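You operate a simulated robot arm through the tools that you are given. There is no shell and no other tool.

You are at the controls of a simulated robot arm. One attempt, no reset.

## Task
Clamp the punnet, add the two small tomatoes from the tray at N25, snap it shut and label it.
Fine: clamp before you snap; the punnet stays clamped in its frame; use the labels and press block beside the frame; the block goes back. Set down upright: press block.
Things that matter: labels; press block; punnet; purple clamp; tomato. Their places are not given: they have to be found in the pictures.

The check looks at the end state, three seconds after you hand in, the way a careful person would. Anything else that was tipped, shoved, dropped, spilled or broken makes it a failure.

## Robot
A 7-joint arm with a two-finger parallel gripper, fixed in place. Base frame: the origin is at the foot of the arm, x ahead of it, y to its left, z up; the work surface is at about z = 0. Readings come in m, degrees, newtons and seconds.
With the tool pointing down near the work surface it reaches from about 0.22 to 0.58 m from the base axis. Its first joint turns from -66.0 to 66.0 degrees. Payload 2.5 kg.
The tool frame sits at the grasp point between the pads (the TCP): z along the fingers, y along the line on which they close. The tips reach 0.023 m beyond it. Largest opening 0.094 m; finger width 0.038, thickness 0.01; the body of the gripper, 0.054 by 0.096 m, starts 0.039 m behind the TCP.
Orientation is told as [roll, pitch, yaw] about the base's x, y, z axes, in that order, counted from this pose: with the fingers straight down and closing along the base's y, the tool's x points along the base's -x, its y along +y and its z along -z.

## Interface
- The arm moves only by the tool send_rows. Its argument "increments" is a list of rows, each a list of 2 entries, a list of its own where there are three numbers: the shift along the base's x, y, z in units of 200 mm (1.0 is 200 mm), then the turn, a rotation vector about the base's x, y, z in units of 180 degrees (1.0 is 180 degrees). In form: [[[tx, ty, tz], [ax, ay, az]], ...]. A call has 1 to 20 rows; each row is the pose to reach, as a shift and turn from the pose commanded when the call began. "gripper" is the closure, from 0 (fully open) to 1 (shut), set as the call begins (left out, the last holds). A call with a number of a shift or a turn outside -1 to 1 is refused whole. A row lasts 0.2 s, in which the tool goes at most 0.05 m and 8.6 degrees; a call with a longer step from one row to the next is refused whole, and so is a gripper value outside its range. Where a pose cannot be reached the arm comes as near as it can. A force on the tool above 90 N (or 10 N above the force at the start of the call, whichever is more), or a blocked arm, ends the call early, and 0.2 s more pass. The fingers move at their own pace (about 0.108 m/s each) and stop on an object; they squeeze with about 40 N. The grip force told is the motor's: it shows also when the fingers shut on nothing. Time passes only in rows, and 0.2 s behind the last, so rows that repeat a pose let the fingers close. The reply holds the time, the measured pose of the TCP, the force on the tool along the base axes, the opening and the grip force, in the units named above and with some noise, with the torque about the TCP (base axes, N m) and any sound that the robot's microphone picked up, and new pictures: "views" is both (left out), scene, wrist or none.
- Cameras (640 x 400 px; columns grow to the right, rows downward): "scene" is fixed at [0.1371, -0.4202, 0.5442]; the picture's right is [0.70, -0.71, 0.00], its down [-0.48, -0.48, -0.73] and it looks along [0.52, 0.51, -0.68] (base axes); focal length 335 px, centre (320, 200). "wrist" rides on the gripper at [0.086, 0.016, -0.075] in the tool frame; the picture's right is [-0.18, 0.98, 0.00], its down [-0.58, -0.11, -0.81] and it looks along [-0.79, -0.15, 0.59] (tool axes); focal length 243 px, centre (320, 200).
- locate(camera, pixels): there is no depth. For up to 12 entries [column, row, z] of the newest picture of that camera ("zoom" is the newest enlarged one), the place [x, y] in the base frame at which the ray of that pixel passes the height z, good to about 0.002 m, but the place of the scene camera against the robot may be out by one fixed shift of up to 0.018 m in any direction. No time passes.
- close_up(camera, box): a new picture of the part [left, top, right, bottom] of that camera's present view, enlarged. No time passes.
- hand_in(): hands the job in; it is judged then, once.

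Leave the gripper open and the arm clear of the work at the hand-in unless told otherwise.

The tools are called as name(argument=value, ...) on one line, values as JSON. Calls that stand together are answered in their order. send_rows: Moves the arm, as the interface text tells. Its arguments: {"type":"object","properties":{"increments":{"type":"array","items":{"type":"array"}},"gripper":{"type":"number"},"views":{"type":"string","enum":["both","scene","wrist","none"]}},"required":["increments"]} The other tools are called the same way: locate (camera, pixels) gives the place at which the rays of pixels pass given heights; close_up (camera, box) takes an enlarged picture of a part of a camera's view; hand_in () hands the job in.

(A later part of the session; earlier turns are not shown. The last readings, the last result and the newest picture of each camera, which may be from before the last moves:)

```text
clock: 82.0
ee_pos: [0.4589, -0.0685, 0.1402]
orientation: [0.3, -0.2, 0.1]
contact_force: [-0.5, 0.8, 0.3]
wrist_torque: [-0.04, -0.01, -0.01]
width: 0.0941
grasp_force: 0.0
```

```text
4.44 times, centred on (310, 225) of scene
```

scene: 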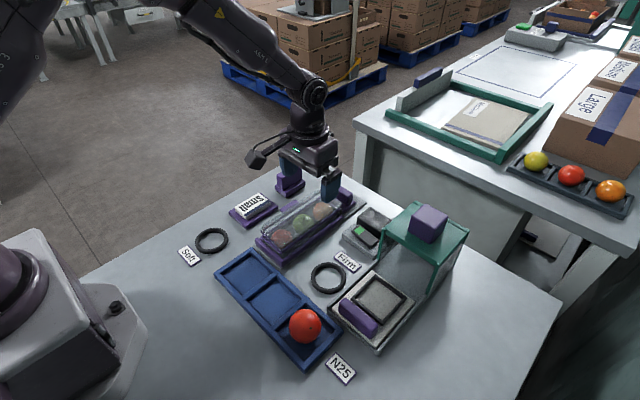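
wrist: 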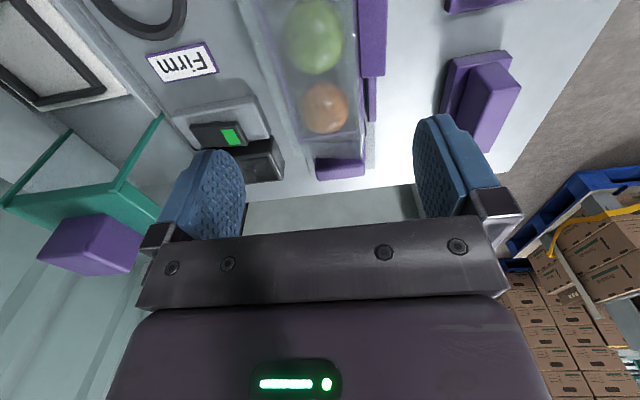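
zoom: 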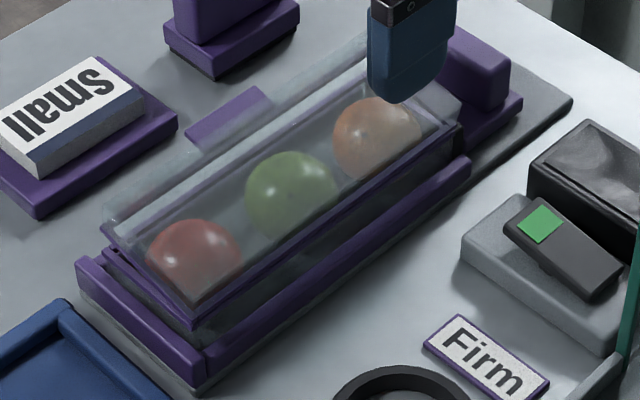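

The punnet and clamp crept about 1.5 mm in +x, because my press also pushed sideways. I'll re-tighten the clamp first.

send_rows(increments=[[[0.1, 0.01, 0], [-0.0017, 0.0011, -0.0006]], [[0.25, 0.0175, 0], [-0.0017, 0.0011, -0.0006]], [[0.4, 0.0175, 0], [-0.0017, 0.0011, -0.0006]], [[0.49, 0.0175, -0.05], [-0.0017, 0.0011, -0.0006]], [[0.49, 0.0175, -0.18], [-0.0017, 0.0011, -0.0006]], [[0.49, 0.0175, -0.3], [-0.0017, 0.0011, -0.0006]], [[0.49, 0.0175, -0.4], [-0.0017, 0.0011, -0.0006]], [[0.49, 0.0175, -0.46], [-0.0017, 0.0011, -0.0006]], [[0.49, 0.0175, -0.465], [-0.0017, 0.0011, -0.0006]]], gripper=0.1, views="both")

```text
clock: 84.0
ee_pos: [0.5592, -0.0646, 0.0471]
orientation: [0.0, 0.0, -0.1]
contact_force: [1.1, -0.5, -0.6]
wrist_torque: [0.02, 0.0, -0.04]
width: 0.0847
grasp_force: 0.1
```

scene: 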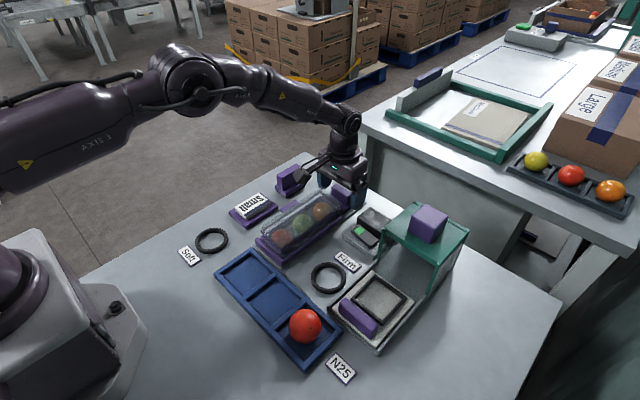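
wrist: 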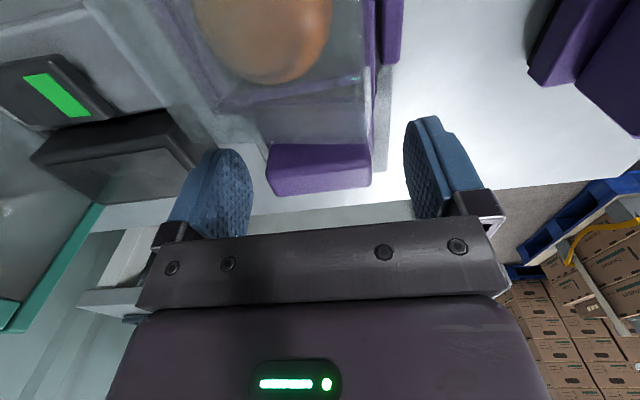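

send_rows(increments=[[[0, 0, 0], [0, 0, 0]], [[0, 0, 0], [0, 0, 0]], [[0, 0, 0], [0, 0, 0]]], gripper=0.6, views="none")

send_rows(increments=[[[-0.01, 0, 0], [0, 0, 0]], [[-0.02, 0, 0], [0, 0, 0]], [[-0.025, 0, 0], [0, 0, 0]], [[-0.03, 0, 0], [0, 0, 0]], [[-0.03, 0, 0], [0, 0, 0]]], gripper=0.6, views="wrist")

```text
clock: 84.8
ee_pos: [0.5586, -0.0638, 0.0474]
orientation: [-0.2, -0.2, 0.0]
contact_force: [2.8, -6.1, -5.3]
wrist_torque: [-0.06, -0.38, 0.12]
width: 0.0518
grasp_force: 45.5
```

```text
clock: 86.0
ee_pos: [0.556, -0.0644, 0.0479]
orientation: [-0.2, -1.2, 0.1]
contact_force: [59.1, -21.2, -48.2]
wrist_torque: [0.63, -0.29, 0.27]
width: 0.0522
grasp_force: 44.2
```

wrist: 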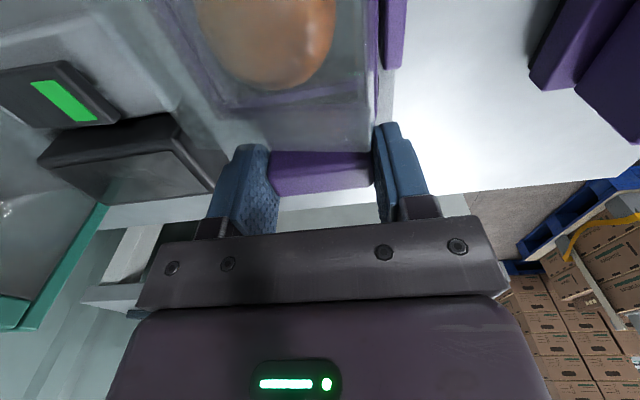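

Seated again at about 59 N. I'll release and rise.

send_rows(increments=[[[0.005, 0, 0], [0, 0, 0]], [[0.005, 0, 0], [0, 0, 0]], [[0.005, 0, 0], [0, 0, 0]]], gripper=0.1, views="none")

send_rows(increments=[[[0.02, 0, 0.15], [0, 0, 0]], [[0.02, 0, 0.35], [0, 0, 0]], [[0.02, 0, 0.5], [0, 0, 0]], [[-0.1, 0.05, 0.55], [0, 0, 0]], [[-0.3, 0.15, 0.55], [0, 0, 0]], [[-0.5, 0.17, 0.5], [0, 0, 0]], [[-0.56, 0.17, 0.45], [0, 0, 0]]], gripper=0.1, views="both")

```text
clock: 86.8
ee_pos: [0.5555, -0.0639, 0.0491]
orientation: [0.2, 0.0, 0.0]
contact_force: [0.2, 0.0, 0.0]
wrist_torque: [-0.01, 0.01, 0.01]
width: 0.0849
grasp_force: 0.0
```

```text
clock: 88.3
ee_pos: [0.4418, -0.0283, 0.1383]
orientation: [-0.1, -0.2, -0.1]
contact_force: [-0.7, -0.9, -0.6]
wrist_torque: [0.0, -0.02, 0.0]
width: 0.0844
grasp_force: 0.1
```

scene: 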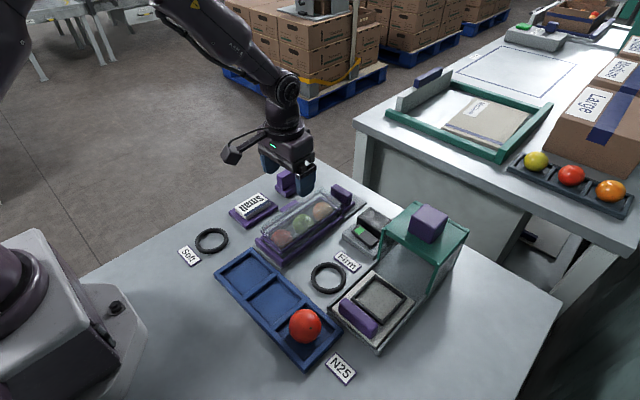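
wrist: 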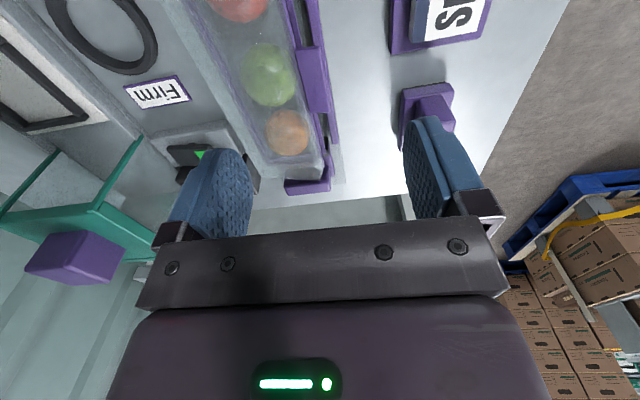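

I'm back above the tab. I'll close the fingers and press again, this time correcting sideways force at each stage.

send_rows(increments=[[[-0.015, -0.005, 0], [0, 0, 0]], [[-0.015, -0.005, -0.05], [0, 0, 0]], [[-0.015, -0.005, -0.13], [0, 0, 0]], [[-0.015, -0.005, -0.21], [0, 0, 0]], [[-0.015, -0.005, -0.27], [0, 0, 0]], [[-0.015, -0.005, -0.31], [0, 0, 0]], [[-0.015, -0.005, -0.34], [0, 0, 0]], [[-0.015, -0.005, -0.36], [0, 0, 0]]], gripper=1.0, views="wrist")

```text
clock: 90.2
ee_pos: [0.4382, -0.0298, 0.0671]
orientation: [0.2, -0.2, 0.1]
contact_force: [-0.1, 9.0, 6.7]
wrist_torque: [0.13, 0.01, -0.05]
width: 0.0
grasp_force: 40.5
```

wrist: 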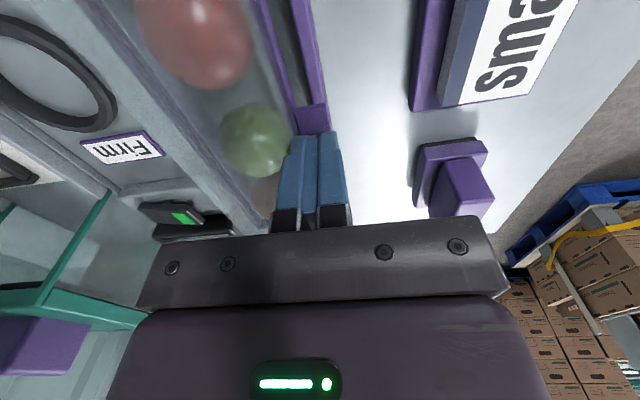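

Fy is larger than Fz here, so the fingertip is rubbing the dome's front wall instead of resting only on the tab. I'll lift 12 mm, shift 5 mm to +y, and press on the tab alone.

send_rows(increments=[[[0, 0, 0.03], [0, 0, 0]], [[0, 0, 0.06], [0, 0, 0]], [[0, 0.025, 0.06], [0, 0, 0]], [[0, 0.025, 0.03], [0, 0, 0]], [[0, 0.025, 0.01], [0, 0, 0]], [[0, 0.025, 0.0], [0, 0, 0]], [[0, 0.025, 0.0], [0, 0, 0]]], gripper=1.0, views="wrist")

```text
clock: 91.8
ee_pos: [0.4374, -0.026, 0.0686]
orientation: [0.0, 0.0, 0.0]
contact_force: [0.3, 0.4, -0.7]
wrist_torque: [-0.03, -0.01, 0.01]
width: 0.0
grasp_force: 40.3
```

wrist: 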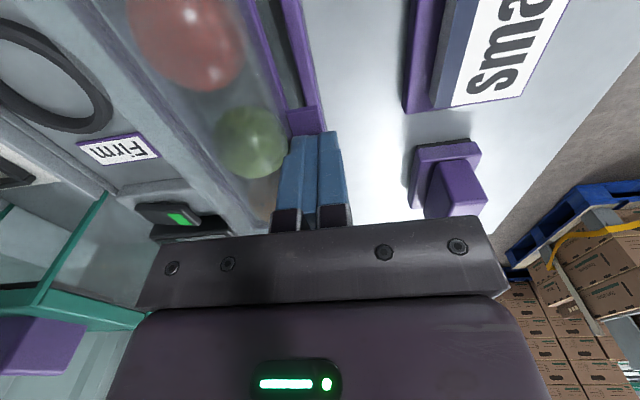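

Zero side force now. I'll press down in steps.

send_rows(increments=[[[0, 0, -0.01], [0, 0, 0]], [[0, 0, -0.02], [0, 0, 0]], [[0, 0, -0.03], [0, 0, 0]], [[0, 0, -0.035], [0, 0, 0]]], gripper=1.0, views="wrist")

```text
clock: 92.8
ee_pos: [0.4371, -0.0245, 0.0608]
orientation: [0.1, -0.3, 0.1]
contact_force: [-8.0, 3.9, 33.4]
wrist_torque: [-0.02, 0.37, -0.06]
width: 0.0
grasp_force: 40.0
```

wrist: 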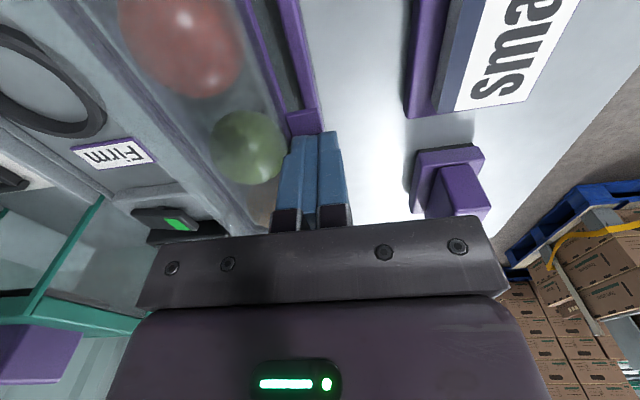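

Now 33 N, nearly vertical. I'll continue with a small -x correction.

send_rows(increments=[[[-0.004, 0, -0.004], [0, 0, 0]], [[-0.007, 0, -0.008], [0, 0, 0]], [[-0.009, 0, -0.012], [0, 0, 0]], [[-0.009, 0, -0.012], [0, 0, 0]]], gripper=1.0, views="both")

```text
clock: 93.8
ee_pos: [0.4384, -0.0254, 0.0606]
orientation: [0.1, -0.6, 0.0]
contact_force: [4.4, 10.3, 39.8]
wrist_torque: [0.13, 0.41, -0.07]
width: 0.0
grasp_force: 39.8
```

scene: 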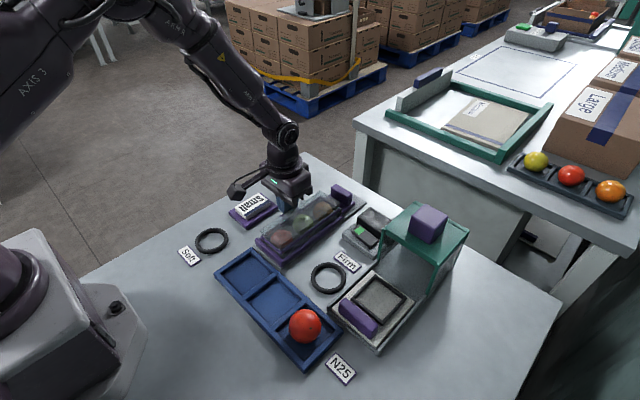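
wrist: 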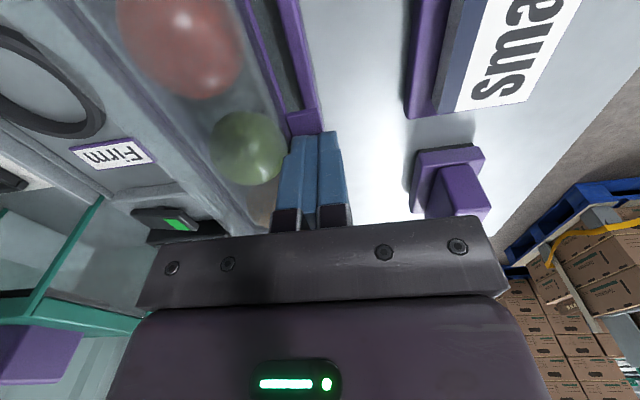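

send_rows(increments=[[[0, 0.002, -0.006], [0, 0, 0]], [[-0.001, 0.004, -0.012], [0, 0, 0]], [[-0.002, 0.006, -0.018], [0, 0, 0]], [[-0.003, 0.006, -0.024], [0, 0, 0]], [[-0.003, 0.006, -0.024], [0, 0, 0]]], gripper=1.0, views="wrist")

close_up(camera="scene", box=[250, 215, 320, 265])

```text
clock: 95.0
ee_pos: [0.4384, -0.025, 0.0572]
orientation: [-0.1, -0.8, 0.1]
contact_force: [-9.5, 7.8, 70.0]
wrist_torque: [-0.03, 1.05, -0.01]
width: 0.0002
grasp_force: 40.0
```

wrist: 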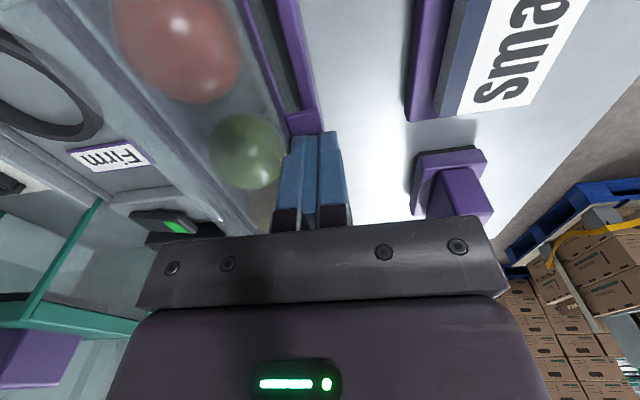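

```text
8.00 times, centred on (285, 240) of scene
```

zoom: 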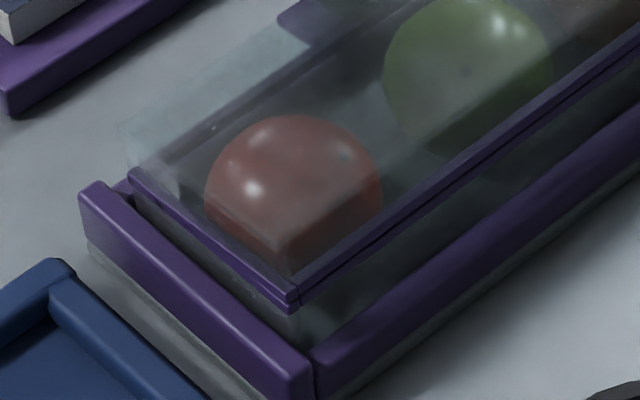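

70 N, nearly vertical, and the frame looks flush. I'll back off and see whether it stays shut.

send_rows(increments=[[[0, 0, 0.03], [0, 0, 0]], [[0, 0, 0.08], [0, 0, 0]], [[0, 0, 0.16], [0, 0, 0]], [[0, 0, 0.25], [0, 0, 0]]], gripper=1.0, views="wrist")

close_up(camera="scene", box=[245, 180, 375, 270])

close_up(camera="scene", box=[250, 215, 320, 265])

```text
clock: 96.0
ee_pos: [0.4359, -0.0259, 0.1026]
orientation: [0.0, 0.0, 0.0]
contact_force: [0.3, 1.0, -0.7]
wrist_torque: [0.04, 0.02, 0.01]
width: 0.0
grasp_force: 39.6
```

wrist: 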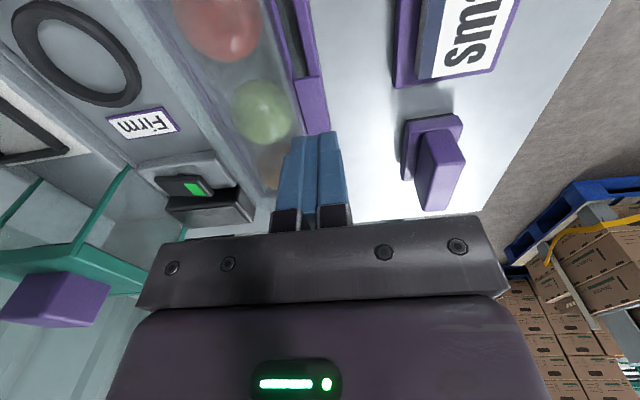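

```text
4.44 times, centred on (310, 225) of scene
```

zoom: 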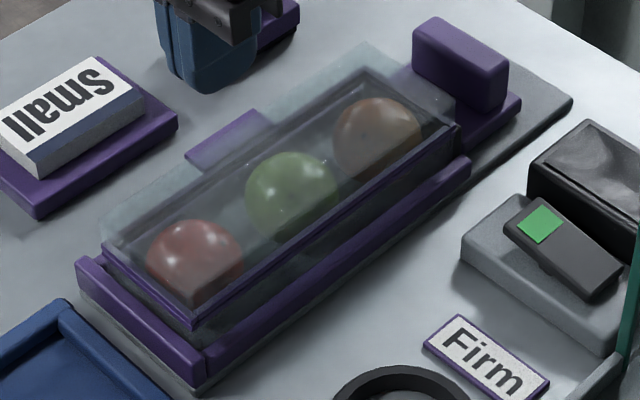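

```text
8.00 times, centred on (285, 240) of scene
```

zoom: 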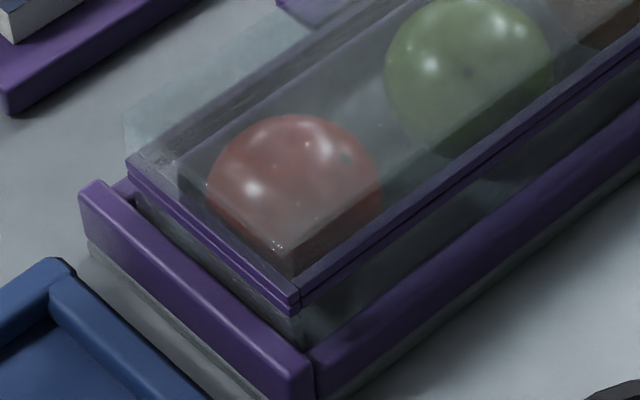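

The lid stays shut flush this time: it latched, consistent with the z step during the press. Now I'll look at the label stack and the press block from above.

send_rows(increments=[[[-0.1, 0.05, 0.12], [0, 0, 0]], [[-0.25, 0.15, 0.25], [0, 0, 0]], [[-0.4, 0.27, 0.37], [0, 0, 0]], [[-0.55, 0.38, 0.45], [0, 0, 0]], [[-0.65, 0.43, 0.5], [0, 0, 0]]], gripper=0.3, views="both")

```text
clock: 97.2
ee_pos: [0.3059, 0.0598, 0.2008]
orientation: [0.0, 0.1, 0.1]
contact_force: [0.0, -0.6, 0.7]
wrist_torque: [0.0, -0.01, 0.01]
width: 0.0659
grasp_force: 0.1
```

scene: 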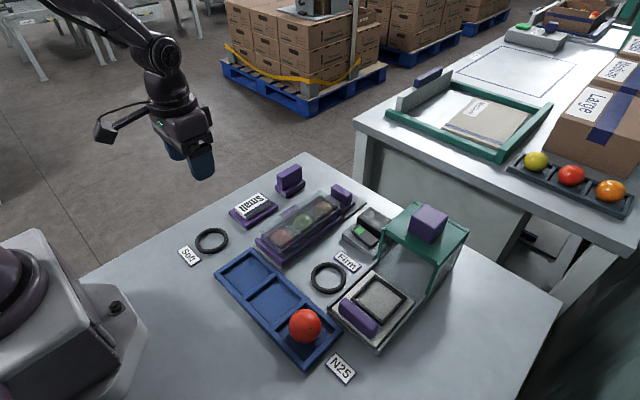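
wrist: 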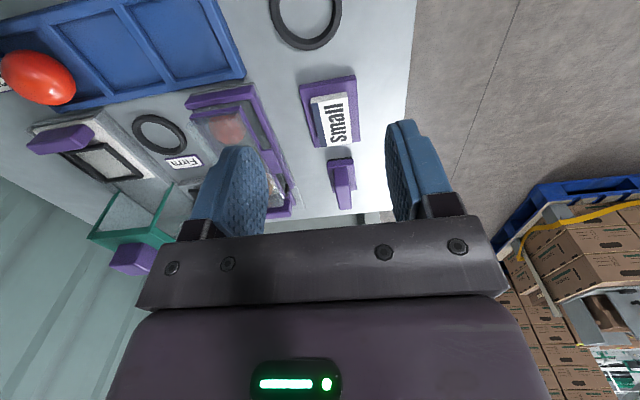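

close_up(camera="wrist", box=[270, 60, 410, 220])

close_up(camera="scene", box=[220, 155, 320, 235])

close_up(camera="scene", box=[250, 180, 370, 265])

```text
2.50 times, centred on (340, 140) of wrist
```

zoom: 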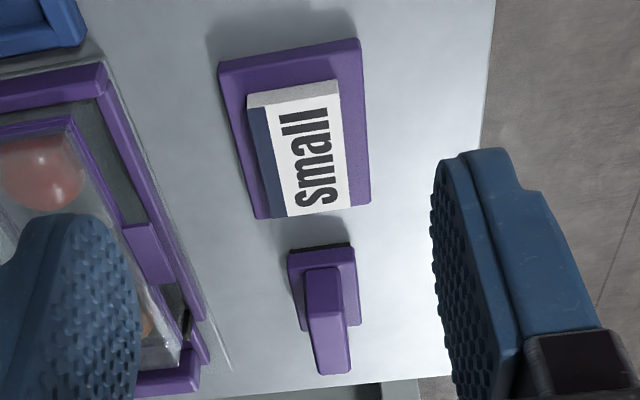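

```text
5.00 times, centred on (270, 195) of scene
```

zoom: 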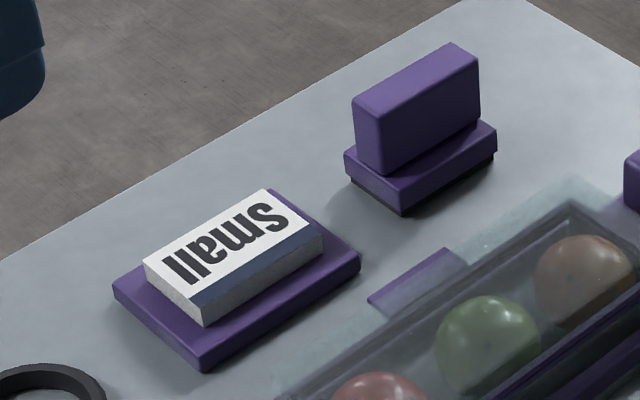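

```text
4.71 times, centred on (310, 222) of scene
```

zoom: 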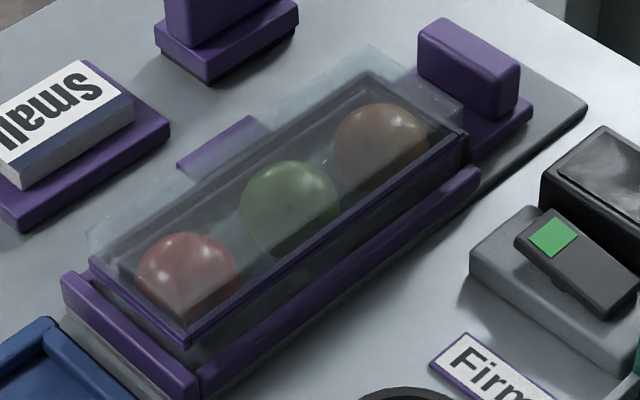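

The lid remains shut, so it's latched. The press block has an upright handle, long in x and thin in y, on a purple base with a black pad underneath. I'll locate it and the label stack in both views.

locate(camera="scene", pixels=[[276.4, 175, 0.053], [296.4, 163.6, 0.053], [302, 166.6, 0.053], [282, 178.2, 0.053], [275, 186.4, 0.015], [287, 193.6, 0.015], [305.2, 180.4, 0.015], [234.8, 208, 0.02], [247, 215.4, 0.02], [270.4, 202.6, 0.02], [259.2, 192.8, 0.02], [229, 213, 0.008]])

locate(camera="wrist", pixels=[[334, 184.8, 0.053], [349.2, 183.2, 0.053], [339.2, 210, 0.053], [352, 208, 0.053], [327.2, 160.8, 0.015], [352.8, 157.5, 0.015], [334, 167, 0.015], [348, 166, 0.015], [318.5, 106, 0.02], [347.5, 97, 0.02], [326.5, 146.5, 0.02], [350.5, 142, 0.02]])

```text
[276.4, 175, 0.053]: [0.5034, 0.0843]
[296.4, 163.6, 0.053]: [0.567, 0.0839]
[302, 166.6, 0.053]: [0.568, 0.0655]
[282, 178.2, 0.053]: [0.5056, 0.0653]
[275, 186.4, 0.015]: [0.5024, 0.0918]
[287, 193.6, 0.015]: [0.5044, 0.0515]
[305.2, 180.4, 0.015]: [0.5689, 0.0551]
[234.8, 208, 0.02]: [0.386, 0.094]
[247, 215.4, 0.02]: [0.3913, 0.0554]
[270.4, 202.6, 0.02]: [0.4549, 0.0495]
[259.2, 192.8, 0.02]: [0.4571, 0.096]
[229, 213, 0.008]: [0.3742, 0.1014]
```

```text
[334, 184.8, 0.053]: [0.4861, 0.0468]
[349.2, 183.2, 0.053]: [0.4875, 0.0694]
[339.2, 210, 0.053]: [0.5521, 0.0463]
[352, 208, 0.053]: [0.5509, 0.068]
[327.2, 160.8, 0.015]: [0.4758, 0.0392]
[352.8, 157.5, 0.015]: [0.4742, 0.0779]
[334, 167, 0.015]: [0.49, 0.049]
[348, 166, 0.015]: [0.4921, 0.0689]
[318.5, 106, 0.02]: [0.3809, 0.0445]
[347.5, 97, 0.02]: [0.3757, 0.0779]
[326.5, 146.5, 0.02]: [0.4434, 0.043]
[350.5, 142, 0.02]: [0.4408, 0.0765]
```

send_rows(increments=[[[0.15, 0, 0], [0, 0, 0]], [[0.35, 0, -0.05], [0, 0, 0]], [[0.55, 0, -0.15], [0, 0, 0]], [[0.67, 0, -0.22], [0, 0, 0]]], gripper=0.3, views="both")

```text
clock: 98.2
ee_pos: [0.4412, 0.0613, 0.1584]
orientation: [0.1, -0.1, 0.0]
contact_force: [0.1, 0.1, -0.2]
wrist_torque: [-0.05, 0.0, -0.02]
width: 0.0658
grasp_force: 0.0
```

scene: 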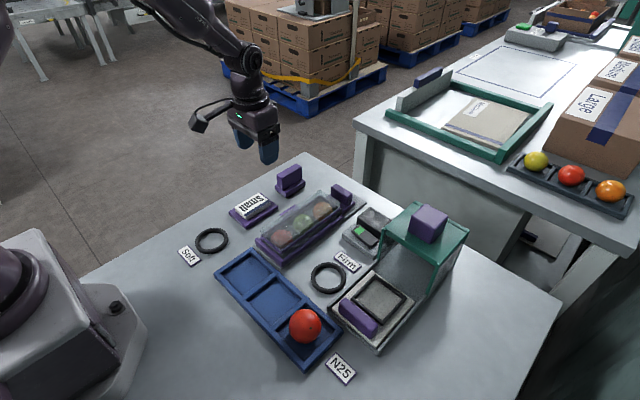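
wrist: 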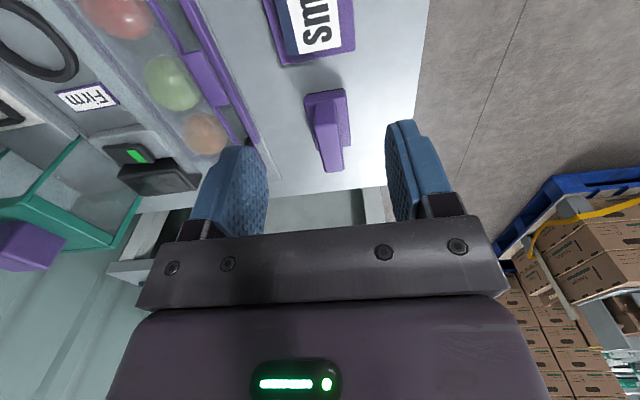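

close_up(camera="wrist", box=[250, 0, 410, 190])

close_up(camera="wrist", box=[285, 75, 375, 185])

```text
2.11 times, centred on (330, 95) of wrist
```

zoom: 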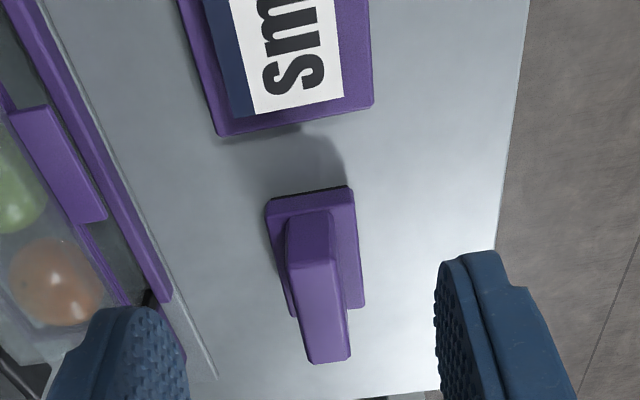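

```text
3.64 times, centred on (330, 130) of wrist
```

zoom: 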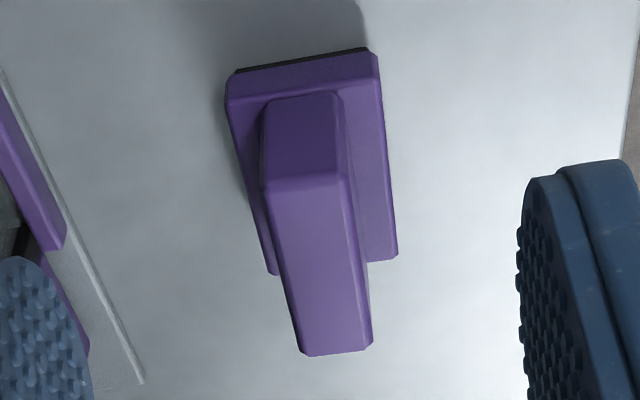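

locate(camera="zoom", pixels=[[302, 97, 0.01], [302, 97, 0.02], [303, 181, 0.05], [303, 181, 0.06], [262, 188, 0.055], [345, 177, 0.055], [300, 355, 0.055], [372, 348, 0.055], [303, 62, 0.0], [303, 85, 0.015], [228, 97, 0.015], [378, 77, 0.015]])

locate(camera="wrist", pixels=[[284.5, 56, 0.02], [341, 45.5, 0.02], [277, 64.5, 0.005], [354.5, 50, 0.005]])

```text
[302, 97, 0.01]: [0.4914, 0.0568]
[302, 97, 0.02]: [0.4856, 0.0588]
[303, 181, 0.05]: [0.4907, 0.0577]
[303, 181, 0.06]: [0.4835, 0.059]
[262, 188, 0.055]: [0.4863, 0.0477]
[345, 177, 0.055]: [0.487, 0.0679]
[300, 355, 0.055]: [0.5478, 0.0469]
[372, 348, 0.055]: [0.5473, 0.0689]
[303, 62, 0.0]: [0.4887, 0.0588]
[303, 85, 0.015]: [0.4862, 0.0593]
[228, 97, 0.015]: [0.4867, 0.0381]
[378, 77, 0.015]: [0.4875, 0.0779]
```

```text
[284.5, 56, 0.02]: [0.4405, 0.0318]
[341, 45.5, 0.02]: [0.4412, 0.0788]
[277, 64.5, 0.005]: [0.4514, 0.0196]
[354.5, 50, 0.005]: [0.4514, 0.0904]
```

The press block handle is at x 0.4885–0.549, y 0.0475–0.0685, with its top at z ≈ 0.053 and its base top at about 0.015. Next I'll take a closer look at the label stack to get its centre and height.

send_rows(increments=[[[-0.15, 0, 0], [0, 0, 0]], [[-0.35, 0, -0.05], [0, 0, 0]], [[-0.5, 0, -0.1], [0, 0, 0]]], gripper=0.3, views="wrist")

close_up(camera="wrist", box=[240, 20, 420, 140])

close_up(camera="scene", box=[220, 180, 290, 235])

```text
clock: 99.0
ee_pos: [0.3378, 0.0602, 0.1384]
orientation: [0.0, -0.1, 0.0]
contact_force: [1.1, -0.3, -0.2]
wrist_torque: [0.0, 0.02, 0.03]
width: 0.0655
grasp_force: 0.0
```

wrist: 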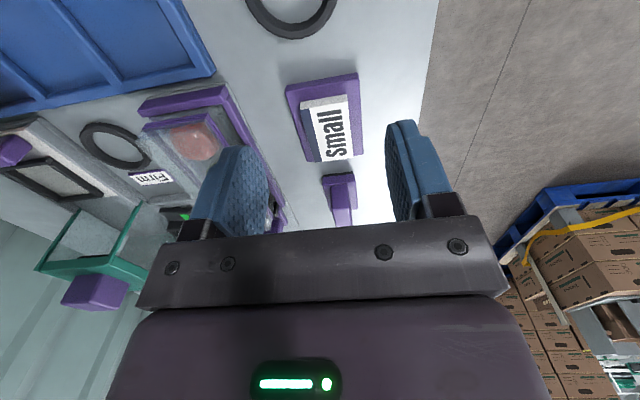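

```text
3.33 times, centred on (330, 80) of wrist
```

zoom: 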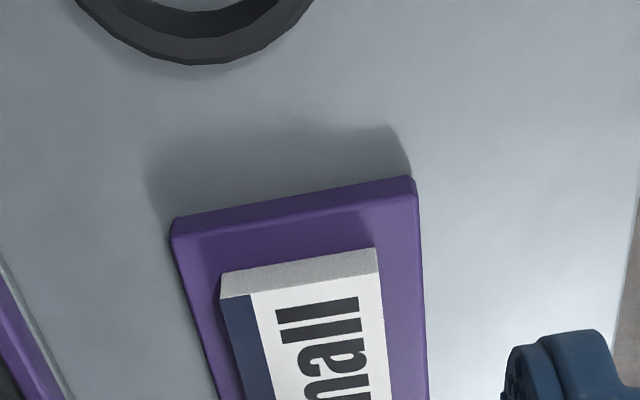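

```text
7.27 times, centred on (255, 208) of scene
```

zoom: 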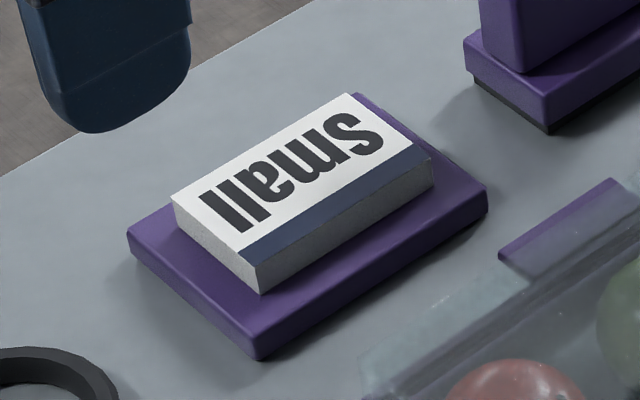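

close_up(camera="wrist", box=[270, 65, 398, 235])

locate(camera="scene", pixels=[[234.7, 207.3, 0.02], [258.7, 193.3, 0.02], [270.4, 202.2, 0.02], [246.1, 217.2, 0.02], [234.7, 207.3, 0.025], [258.7, 193.3, 0.025], [270.4, 202.2, 0.025], [246.1, 217.2, 0.025]])

```text
2.35 times, centred on (334, 150) of wrist
```

zoom: 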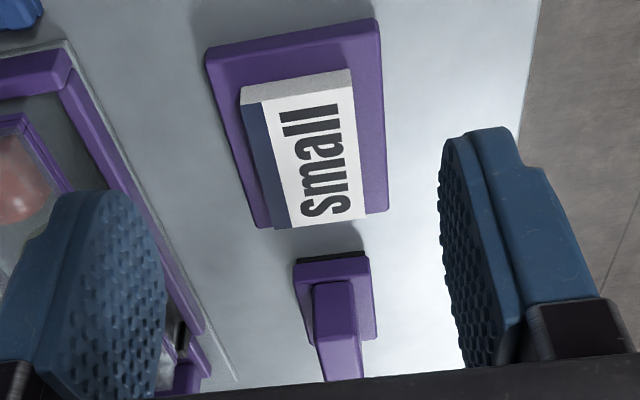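

```text
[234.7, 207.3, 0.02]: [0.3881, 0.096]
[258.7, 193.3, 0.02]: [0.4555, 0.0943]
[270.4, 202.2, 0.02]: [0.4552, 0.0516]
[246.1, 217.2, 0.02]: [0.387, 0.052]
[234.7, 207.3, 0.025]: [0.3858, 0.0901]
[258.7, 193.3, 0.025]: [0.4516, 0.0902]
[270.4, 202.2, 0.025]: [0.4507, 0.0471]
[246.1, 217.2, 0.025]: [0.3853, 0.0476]
```

locate(camera="wrist", pixels=[[299.9, 108.7, 0.02], [347.6, 101.9, 0.02], [314.8, 162.3, 0.02], [354, 157.2, 0.02], [299.9, 108.7, 0.025], [347.6, 101.9, 0.025], [314.8, 162.3, 0.025], [354, 157.2, 0.025]])

```text
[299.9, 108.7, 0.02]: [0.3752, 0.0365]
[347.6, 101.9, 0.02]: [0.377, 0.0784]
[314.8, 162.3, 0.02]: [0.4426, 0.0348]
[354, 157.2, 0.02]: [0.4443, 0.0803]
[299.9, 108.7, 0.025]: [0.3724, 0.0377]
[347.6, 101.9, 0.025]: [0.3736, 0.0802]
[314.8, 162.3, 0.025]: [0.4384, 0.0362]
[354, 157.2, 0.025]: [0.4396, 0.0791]
```

The label stack top is about 67 × 43 mm, centred near (0.4075, 0.058) at z ≈ 0.0235. I'll go above the press block handle at (0.518, 0.058).

send_rows(increments=[[[0.15, 0, 0.02], [0, 0, 0]], [[0.35, -0.005, 0.02], [0, 0, 0]], [[0.55, -0.01, 0.02], [0, 0, 0]], [[0.75, -0.01, 0], [0, 0, 0]], [[0.88, -0.01, -0.05], [0, 0, 0]], [[0.9, -0.01, -0.12], [0, 0, 0]], [[0.9, -0.01, -0.18], [0, 0, 0]]], gripper=0.3, views="wrist")

close_up(camera="wrist", box=[250, 0, 410, 140])

```text
clock: 100.5
ee_pos: [0.5194, 0.0577, 0.1039]
orientation: [0.0, -0.1, 0.0]
contact_force: [-0.1, 0.5, -0.1]
wrist_torque: [0.0, -0.01, -0.01]
width: 0.0658
grasp_force: 0.0
```

wrist: 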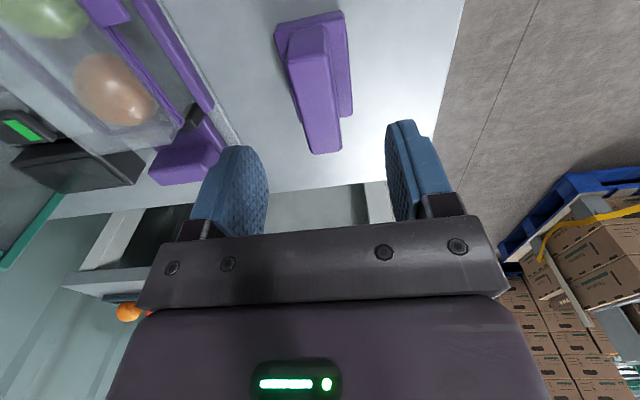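

```text
2.86 times, centred on (330, 70) of wrist
```

zoom: 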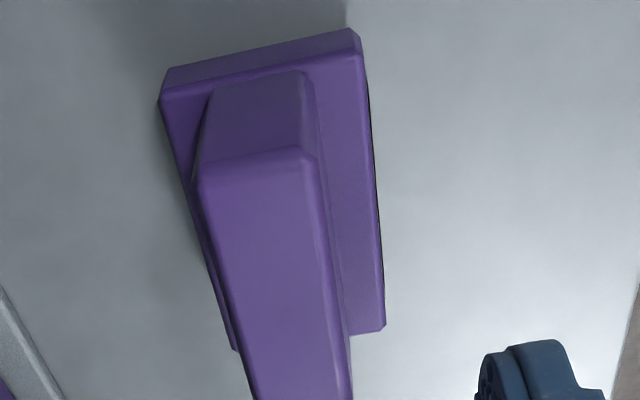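

locate(camera="wrist", pixels=[[287.9, 59.4, 0.053], [328.1, 53.1, 0.053], [312, 153.5, 0.053], [341, 149, 0.053], [278, 30, 0.015], [343.5, 13, 0.015], [352, 113, 0.015]])

```text
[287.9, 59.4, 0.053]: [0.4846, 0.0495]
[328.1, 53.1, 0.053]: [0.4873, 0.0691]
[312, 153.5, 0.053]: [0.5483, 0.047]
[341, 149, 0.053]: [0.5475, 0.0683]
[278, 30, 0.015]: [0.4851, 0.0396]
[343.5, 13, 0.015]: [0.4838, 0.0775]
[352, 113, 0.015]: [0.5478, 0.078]
```

The handle centre is confirmed at (0.5165, 0.0585). I'll descend around it to TCP z ≈ 0.045.

send_rows(increments=[[[-0.014, 0.004, -0.08], [0, 0, 0]], [[-0.014, 0.004, -0.16], [0, 0, 0]], [[-0.014, 0.004, -0.23], [0, 0, 0]], [[-0.014, 0.004, -0.275], [0, 0, 0]], [[-0.014, 0.004, -0.295], [0, 0, 0]], [[-0.014, 0.004, -0.295], [0, 0, 0]]], gripper=0.3, views="wrist")

```text
clock: 102.0
ee_pos: [0.5158, 0.061, 0.0448]
orientation: [0.1, -0.1, 0.1]
contact_force: [0.2, 0.3, 0.0]
wrist_torque: [0.0, 0.0, 0.02]
width: 0.0655
grasp_force: 0.1
```

wrist: 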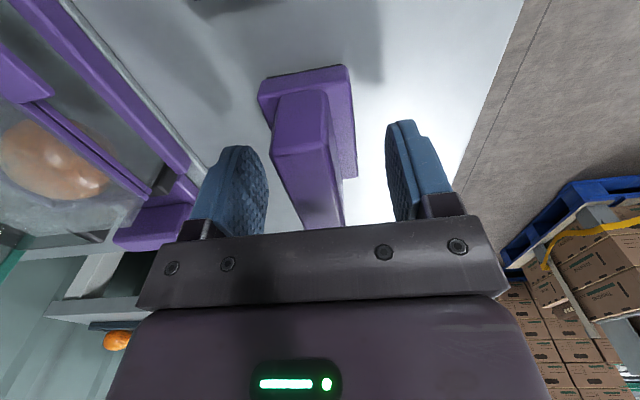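

No contact. I'll close on the handle.

send_rows(increments=[[[0, 0, 0], [0, 0, 0]], [[0, 0, 0], [0, 0, 0]], [[0, 0, 0], [0, 0, 0]], [[0, 0, 0], [0, 0, 0]]], gripper=0.9, views="wrist")

```text
clock: 103.0
ee_pos: [0.5172, 0.0593, 0.0455]
orientation: [0.0, -0.1, 0.0]
contact_force: [0.9, 1.3, 1.0]
wrist_torque: [-0.02, 0.0, -0.02]
width: 0.0214
grasp_force: 39.7
```

wrist: 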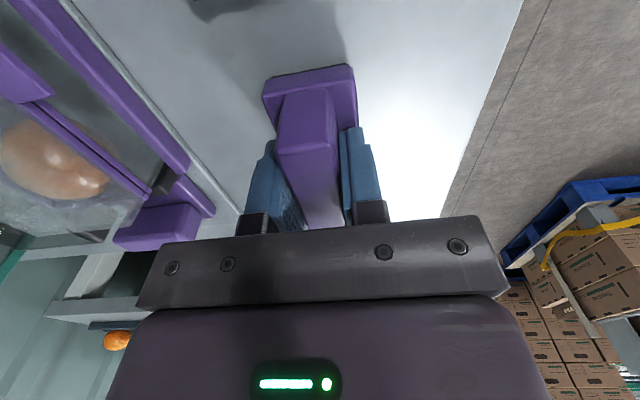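

Gripped (21.4 mm, 40 N). I'll lift the block and carry it above the label stack.

send_rows(increments=[[[0, 0, 0.06], [0, 0, 0]], [[0, 0, 0.16], [0, 0, 0]], [[0, 0, 0.28], [0, 0, 0]], [[-0.08, 0, 0.32], [0, 0, 0]], [[-0.22, 0, 0.32], [0, 0, 0]], [[-0.36, -0.003, 0.32], [0, 0, 0]], [[-0.48, -0.005, 0.32], [0, 0, 0]], [[-0.545, -0.005, 0.3], [0, 0, 0]], [[-0.545, -0.005, 0.26], [0, 0, 0]]], views="both")

```text
clock: 105.0
ee_pos: [0.4077, 0.059, 0.095]
orientation: [0.0, -0.1, 0.0]
contact_force: [-0.5, 0.9, -1.1]
wrist_torque: [-0.02, 0.0, 0.01]
width: 0.0213
grasp_force: 40.4
```

scene: 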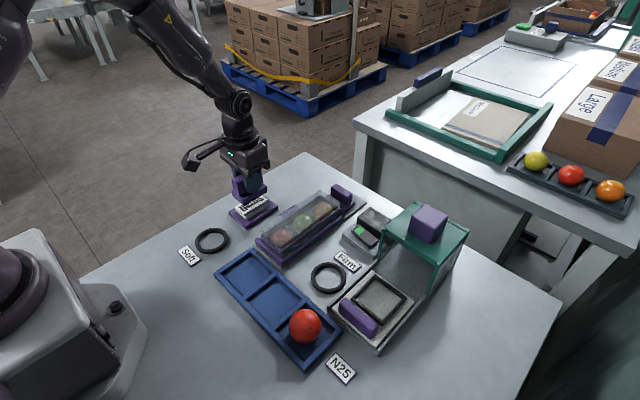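
wrist: 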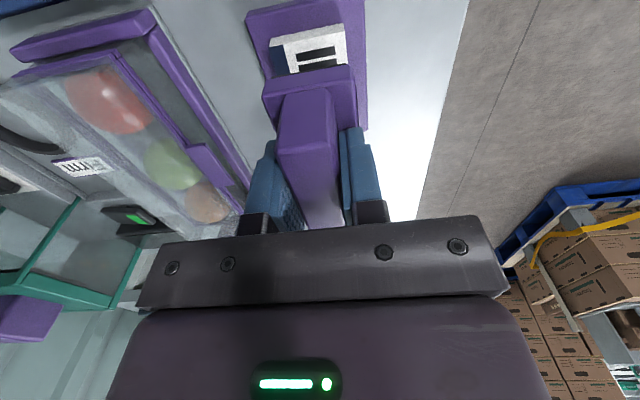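

close_up(camera="wrist", box=[230, 0, 400, 110])

close_up(camera="scene", box=[215, 155, 295, 235])

```text
3.64 times, centred on (315, 55) of wrist
```

zoom: 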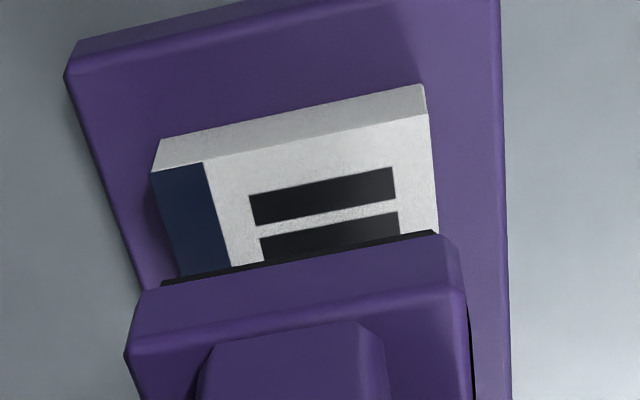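

```text
5.00 times, centred on (255, 195) of scene
```

zoom: 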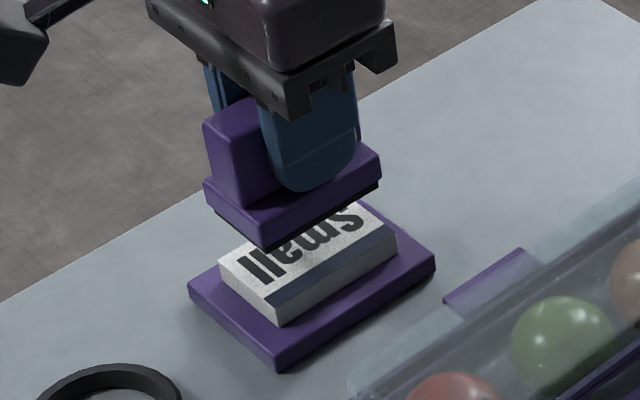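

The block lines up well over the stack. I'll lower it until it touches, then press.

send_rows(increments=[[[0, 0, -0.05], [0, 0, 0]], [[0, 0, -0.09], [0, 0, 0]], [[0, 0, -0.11], [0, 0, 0]], [[0, 0, -0.125], [0, 0, 0]], [[0, 0, -0.135], [0, 0, 0]]], views="wrist")

```text
clock: 106.2
ee_pos: [0.4081, 0.0599, 0.0687]
orientation: [0.1, -0.1, -0.1]
contact_force: [-3.2, 0.4, 8.2]
wrist_torque: [-0.03, 0.23, -0.06]
width: 0.0216
grasp_force: 40.0
```

wrist: 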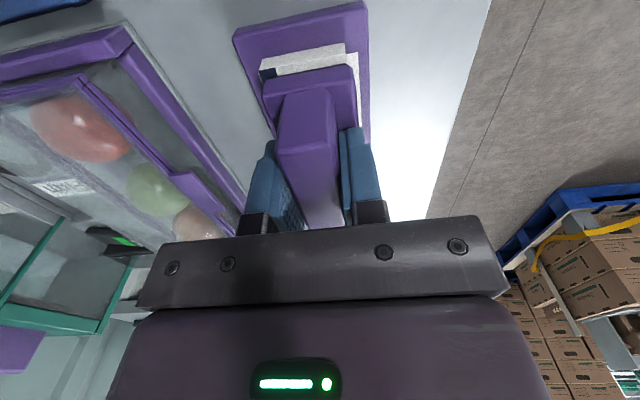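

Contact at z = 0.0687, as predicted. I'll press to roughly 30 N with a small -x correction.

send_rows(increments=[[[-0.002, 0, -0.006], [0, 0, 0]], [[-0.004, 0, -0.012], [0, 0, 0]], [[-0.005, 0, -0.018], [0, 0, 0]], [[-0.005, 0, -0.018], [0, 0, 0]], [[-0.005, 0, -0.018], [0, 0, 0]]], views="wrist")

```text
clock: 107.3
ee_pos: [0.4093, 0.0607, 0.0671]
orientation: [0.1, -0.5, -0.1]
contact_force: [-1.6, -1.2, 39.8]
wrist_torque: [-0.08, 0.38, 0.03]
width: 0.0217
grasp_force: 40.0
```

wrist: 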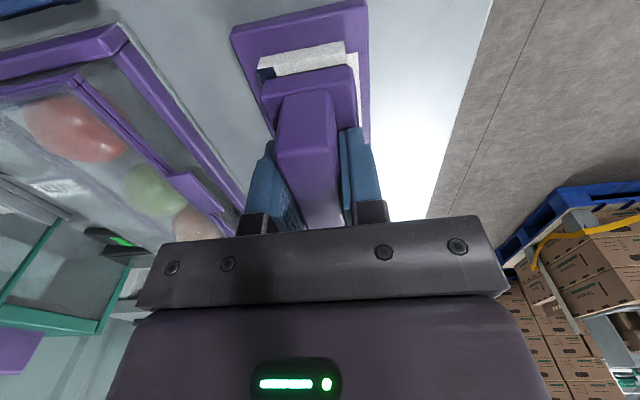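

A clean 40 N press. Now I'll lift and look for a label on the underside.

send_rows(increments=[[[0.005, 0, 0.03], [0, 0, 0]], [[0.005, 0, 0.07], [0, 0, 0]], [[0.005, 0, 0.13], [0, 0, 0]], [[0.005, 0, 0.2], [0, 0, 0]], [[0.005, 0, 0.28], [0, 0, 0]]], views="both")

close_up(camera="scene", box=[215, 135, 295, 235])

close_up(camera="wrist", box=[230, 0, 400, 110])

```text
clock: 108.5
ee_pos: [0.4072, 0.0602, 0.1194]
orientation: [0.0, 0.0, 0.0]
contact_force: [0.1, 0.0, -0.9]
wrist_torque: [0.0, 0.04, 0.05]
width: 0.0214
grasp_force: 39.6
```

scene: 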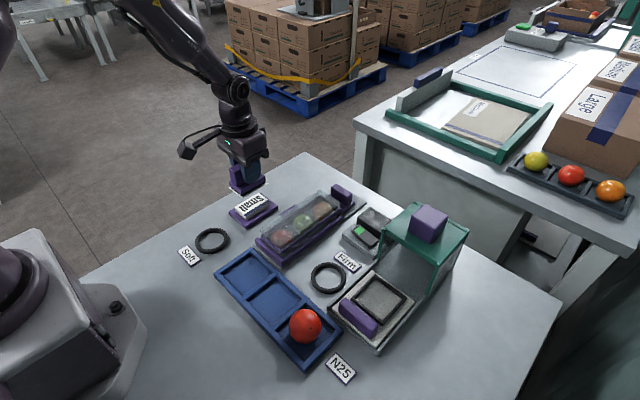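
wrist: 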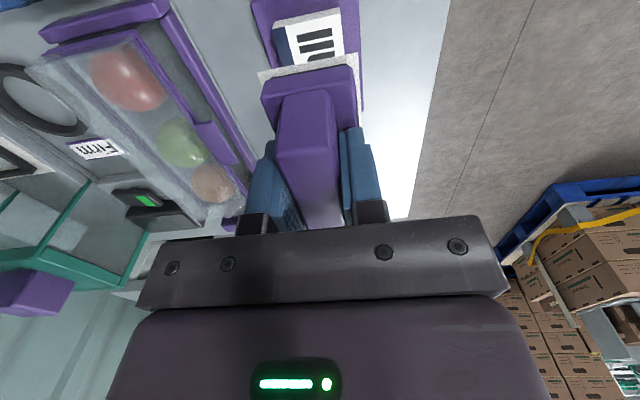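

```text
4.00 times, centred on (255, 185) of scene
```

zoom: 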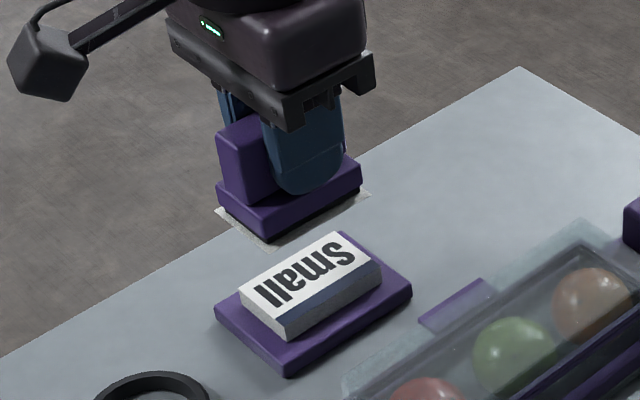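

```text
3.64 times, centred on (315, 55) of wrist
```

zoom: 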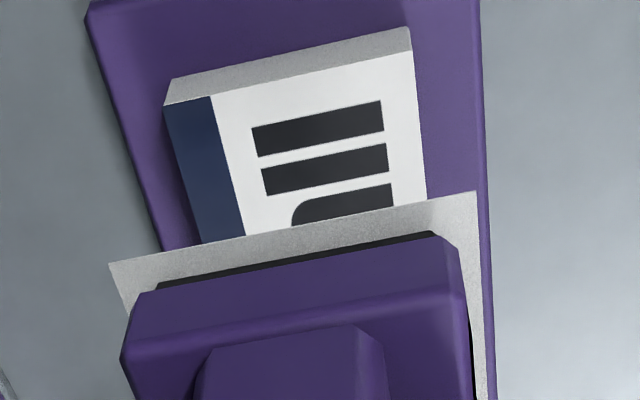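

A label now sticks to the block's underside: its sheet edge is visible around the pad. I'll carry it over the centre of the closed lid at about (0.438, -0.068).

send_rows(increments=[[[0.02, -0.05, 0.1], [0, 0, 0]], [[0.05, -0.15, 0.15], [0, 0, 0]], [[0.08, -0.28, 0.15], [0, 0, 0]], [[0.11, -0.41, 0.15], [0, 0, 0]], [[0.14, -0.53, 0.15], [0, 0, 0]], [[0.154, -0.62, 0.12], [0, 0, 0]], [[0.154, -0.641, 0.08], [0, 0, 0]]], views="both")

close_up(camera="wrist", box=[210, 0, 410, 125])

close_up(camera="scene", box=[245, 150, 375, 270])

```text
clock: 110.2
ee_pos: [0.4371, -0.0681, 0.1382]
orientation: [0.0, -0.1, 0.2]
contact_force: [-0.8, 0.8, -1.5]
wrist_torque: [0.01, 0.0, 0.01]
width: 0.0213
grasp_force: 39.6
```

scene: 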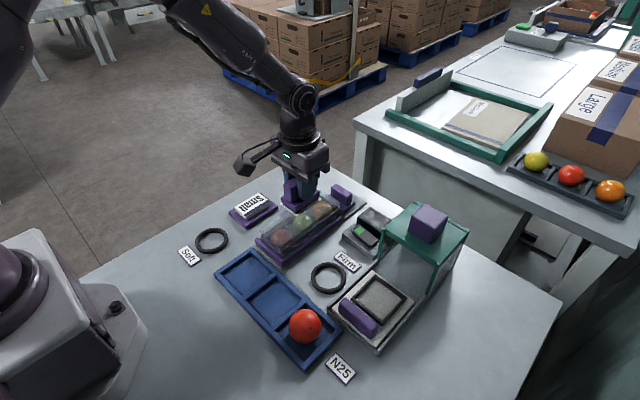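
wrist: 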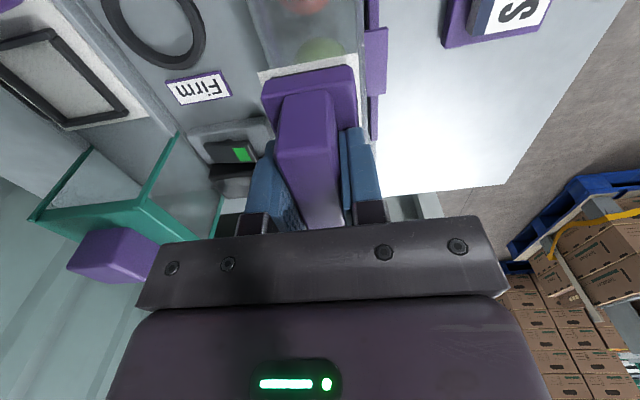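

```text
3.20 times, centred on (310, 62) of wrist
```

zoom: 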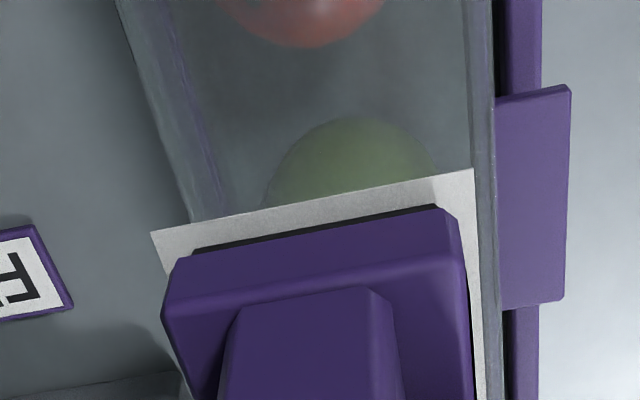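

```text
3.33 times, centred on (310, 210) of scene
```

zoom: 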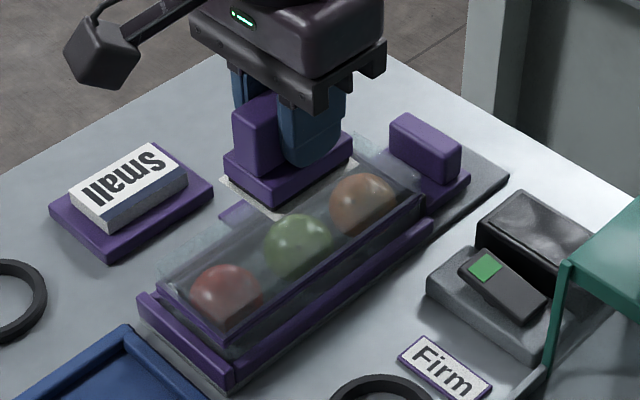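

locate(camera="wrist", pixels=[[361.6, 56, 0.057], [269.4, 68.3, 0.057], [258, 72, 0.093], [358, 53, 0.093], [365, 30, 0.057], [247, 0, 0.057]])

```text
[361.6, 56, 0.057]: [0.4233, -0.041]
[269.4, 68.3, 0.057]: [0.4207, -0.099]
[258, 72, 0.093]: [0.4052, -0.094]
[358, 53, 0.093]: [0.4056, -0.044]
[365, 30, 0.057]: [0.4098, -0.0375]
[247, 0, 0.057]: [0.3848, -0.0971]
```

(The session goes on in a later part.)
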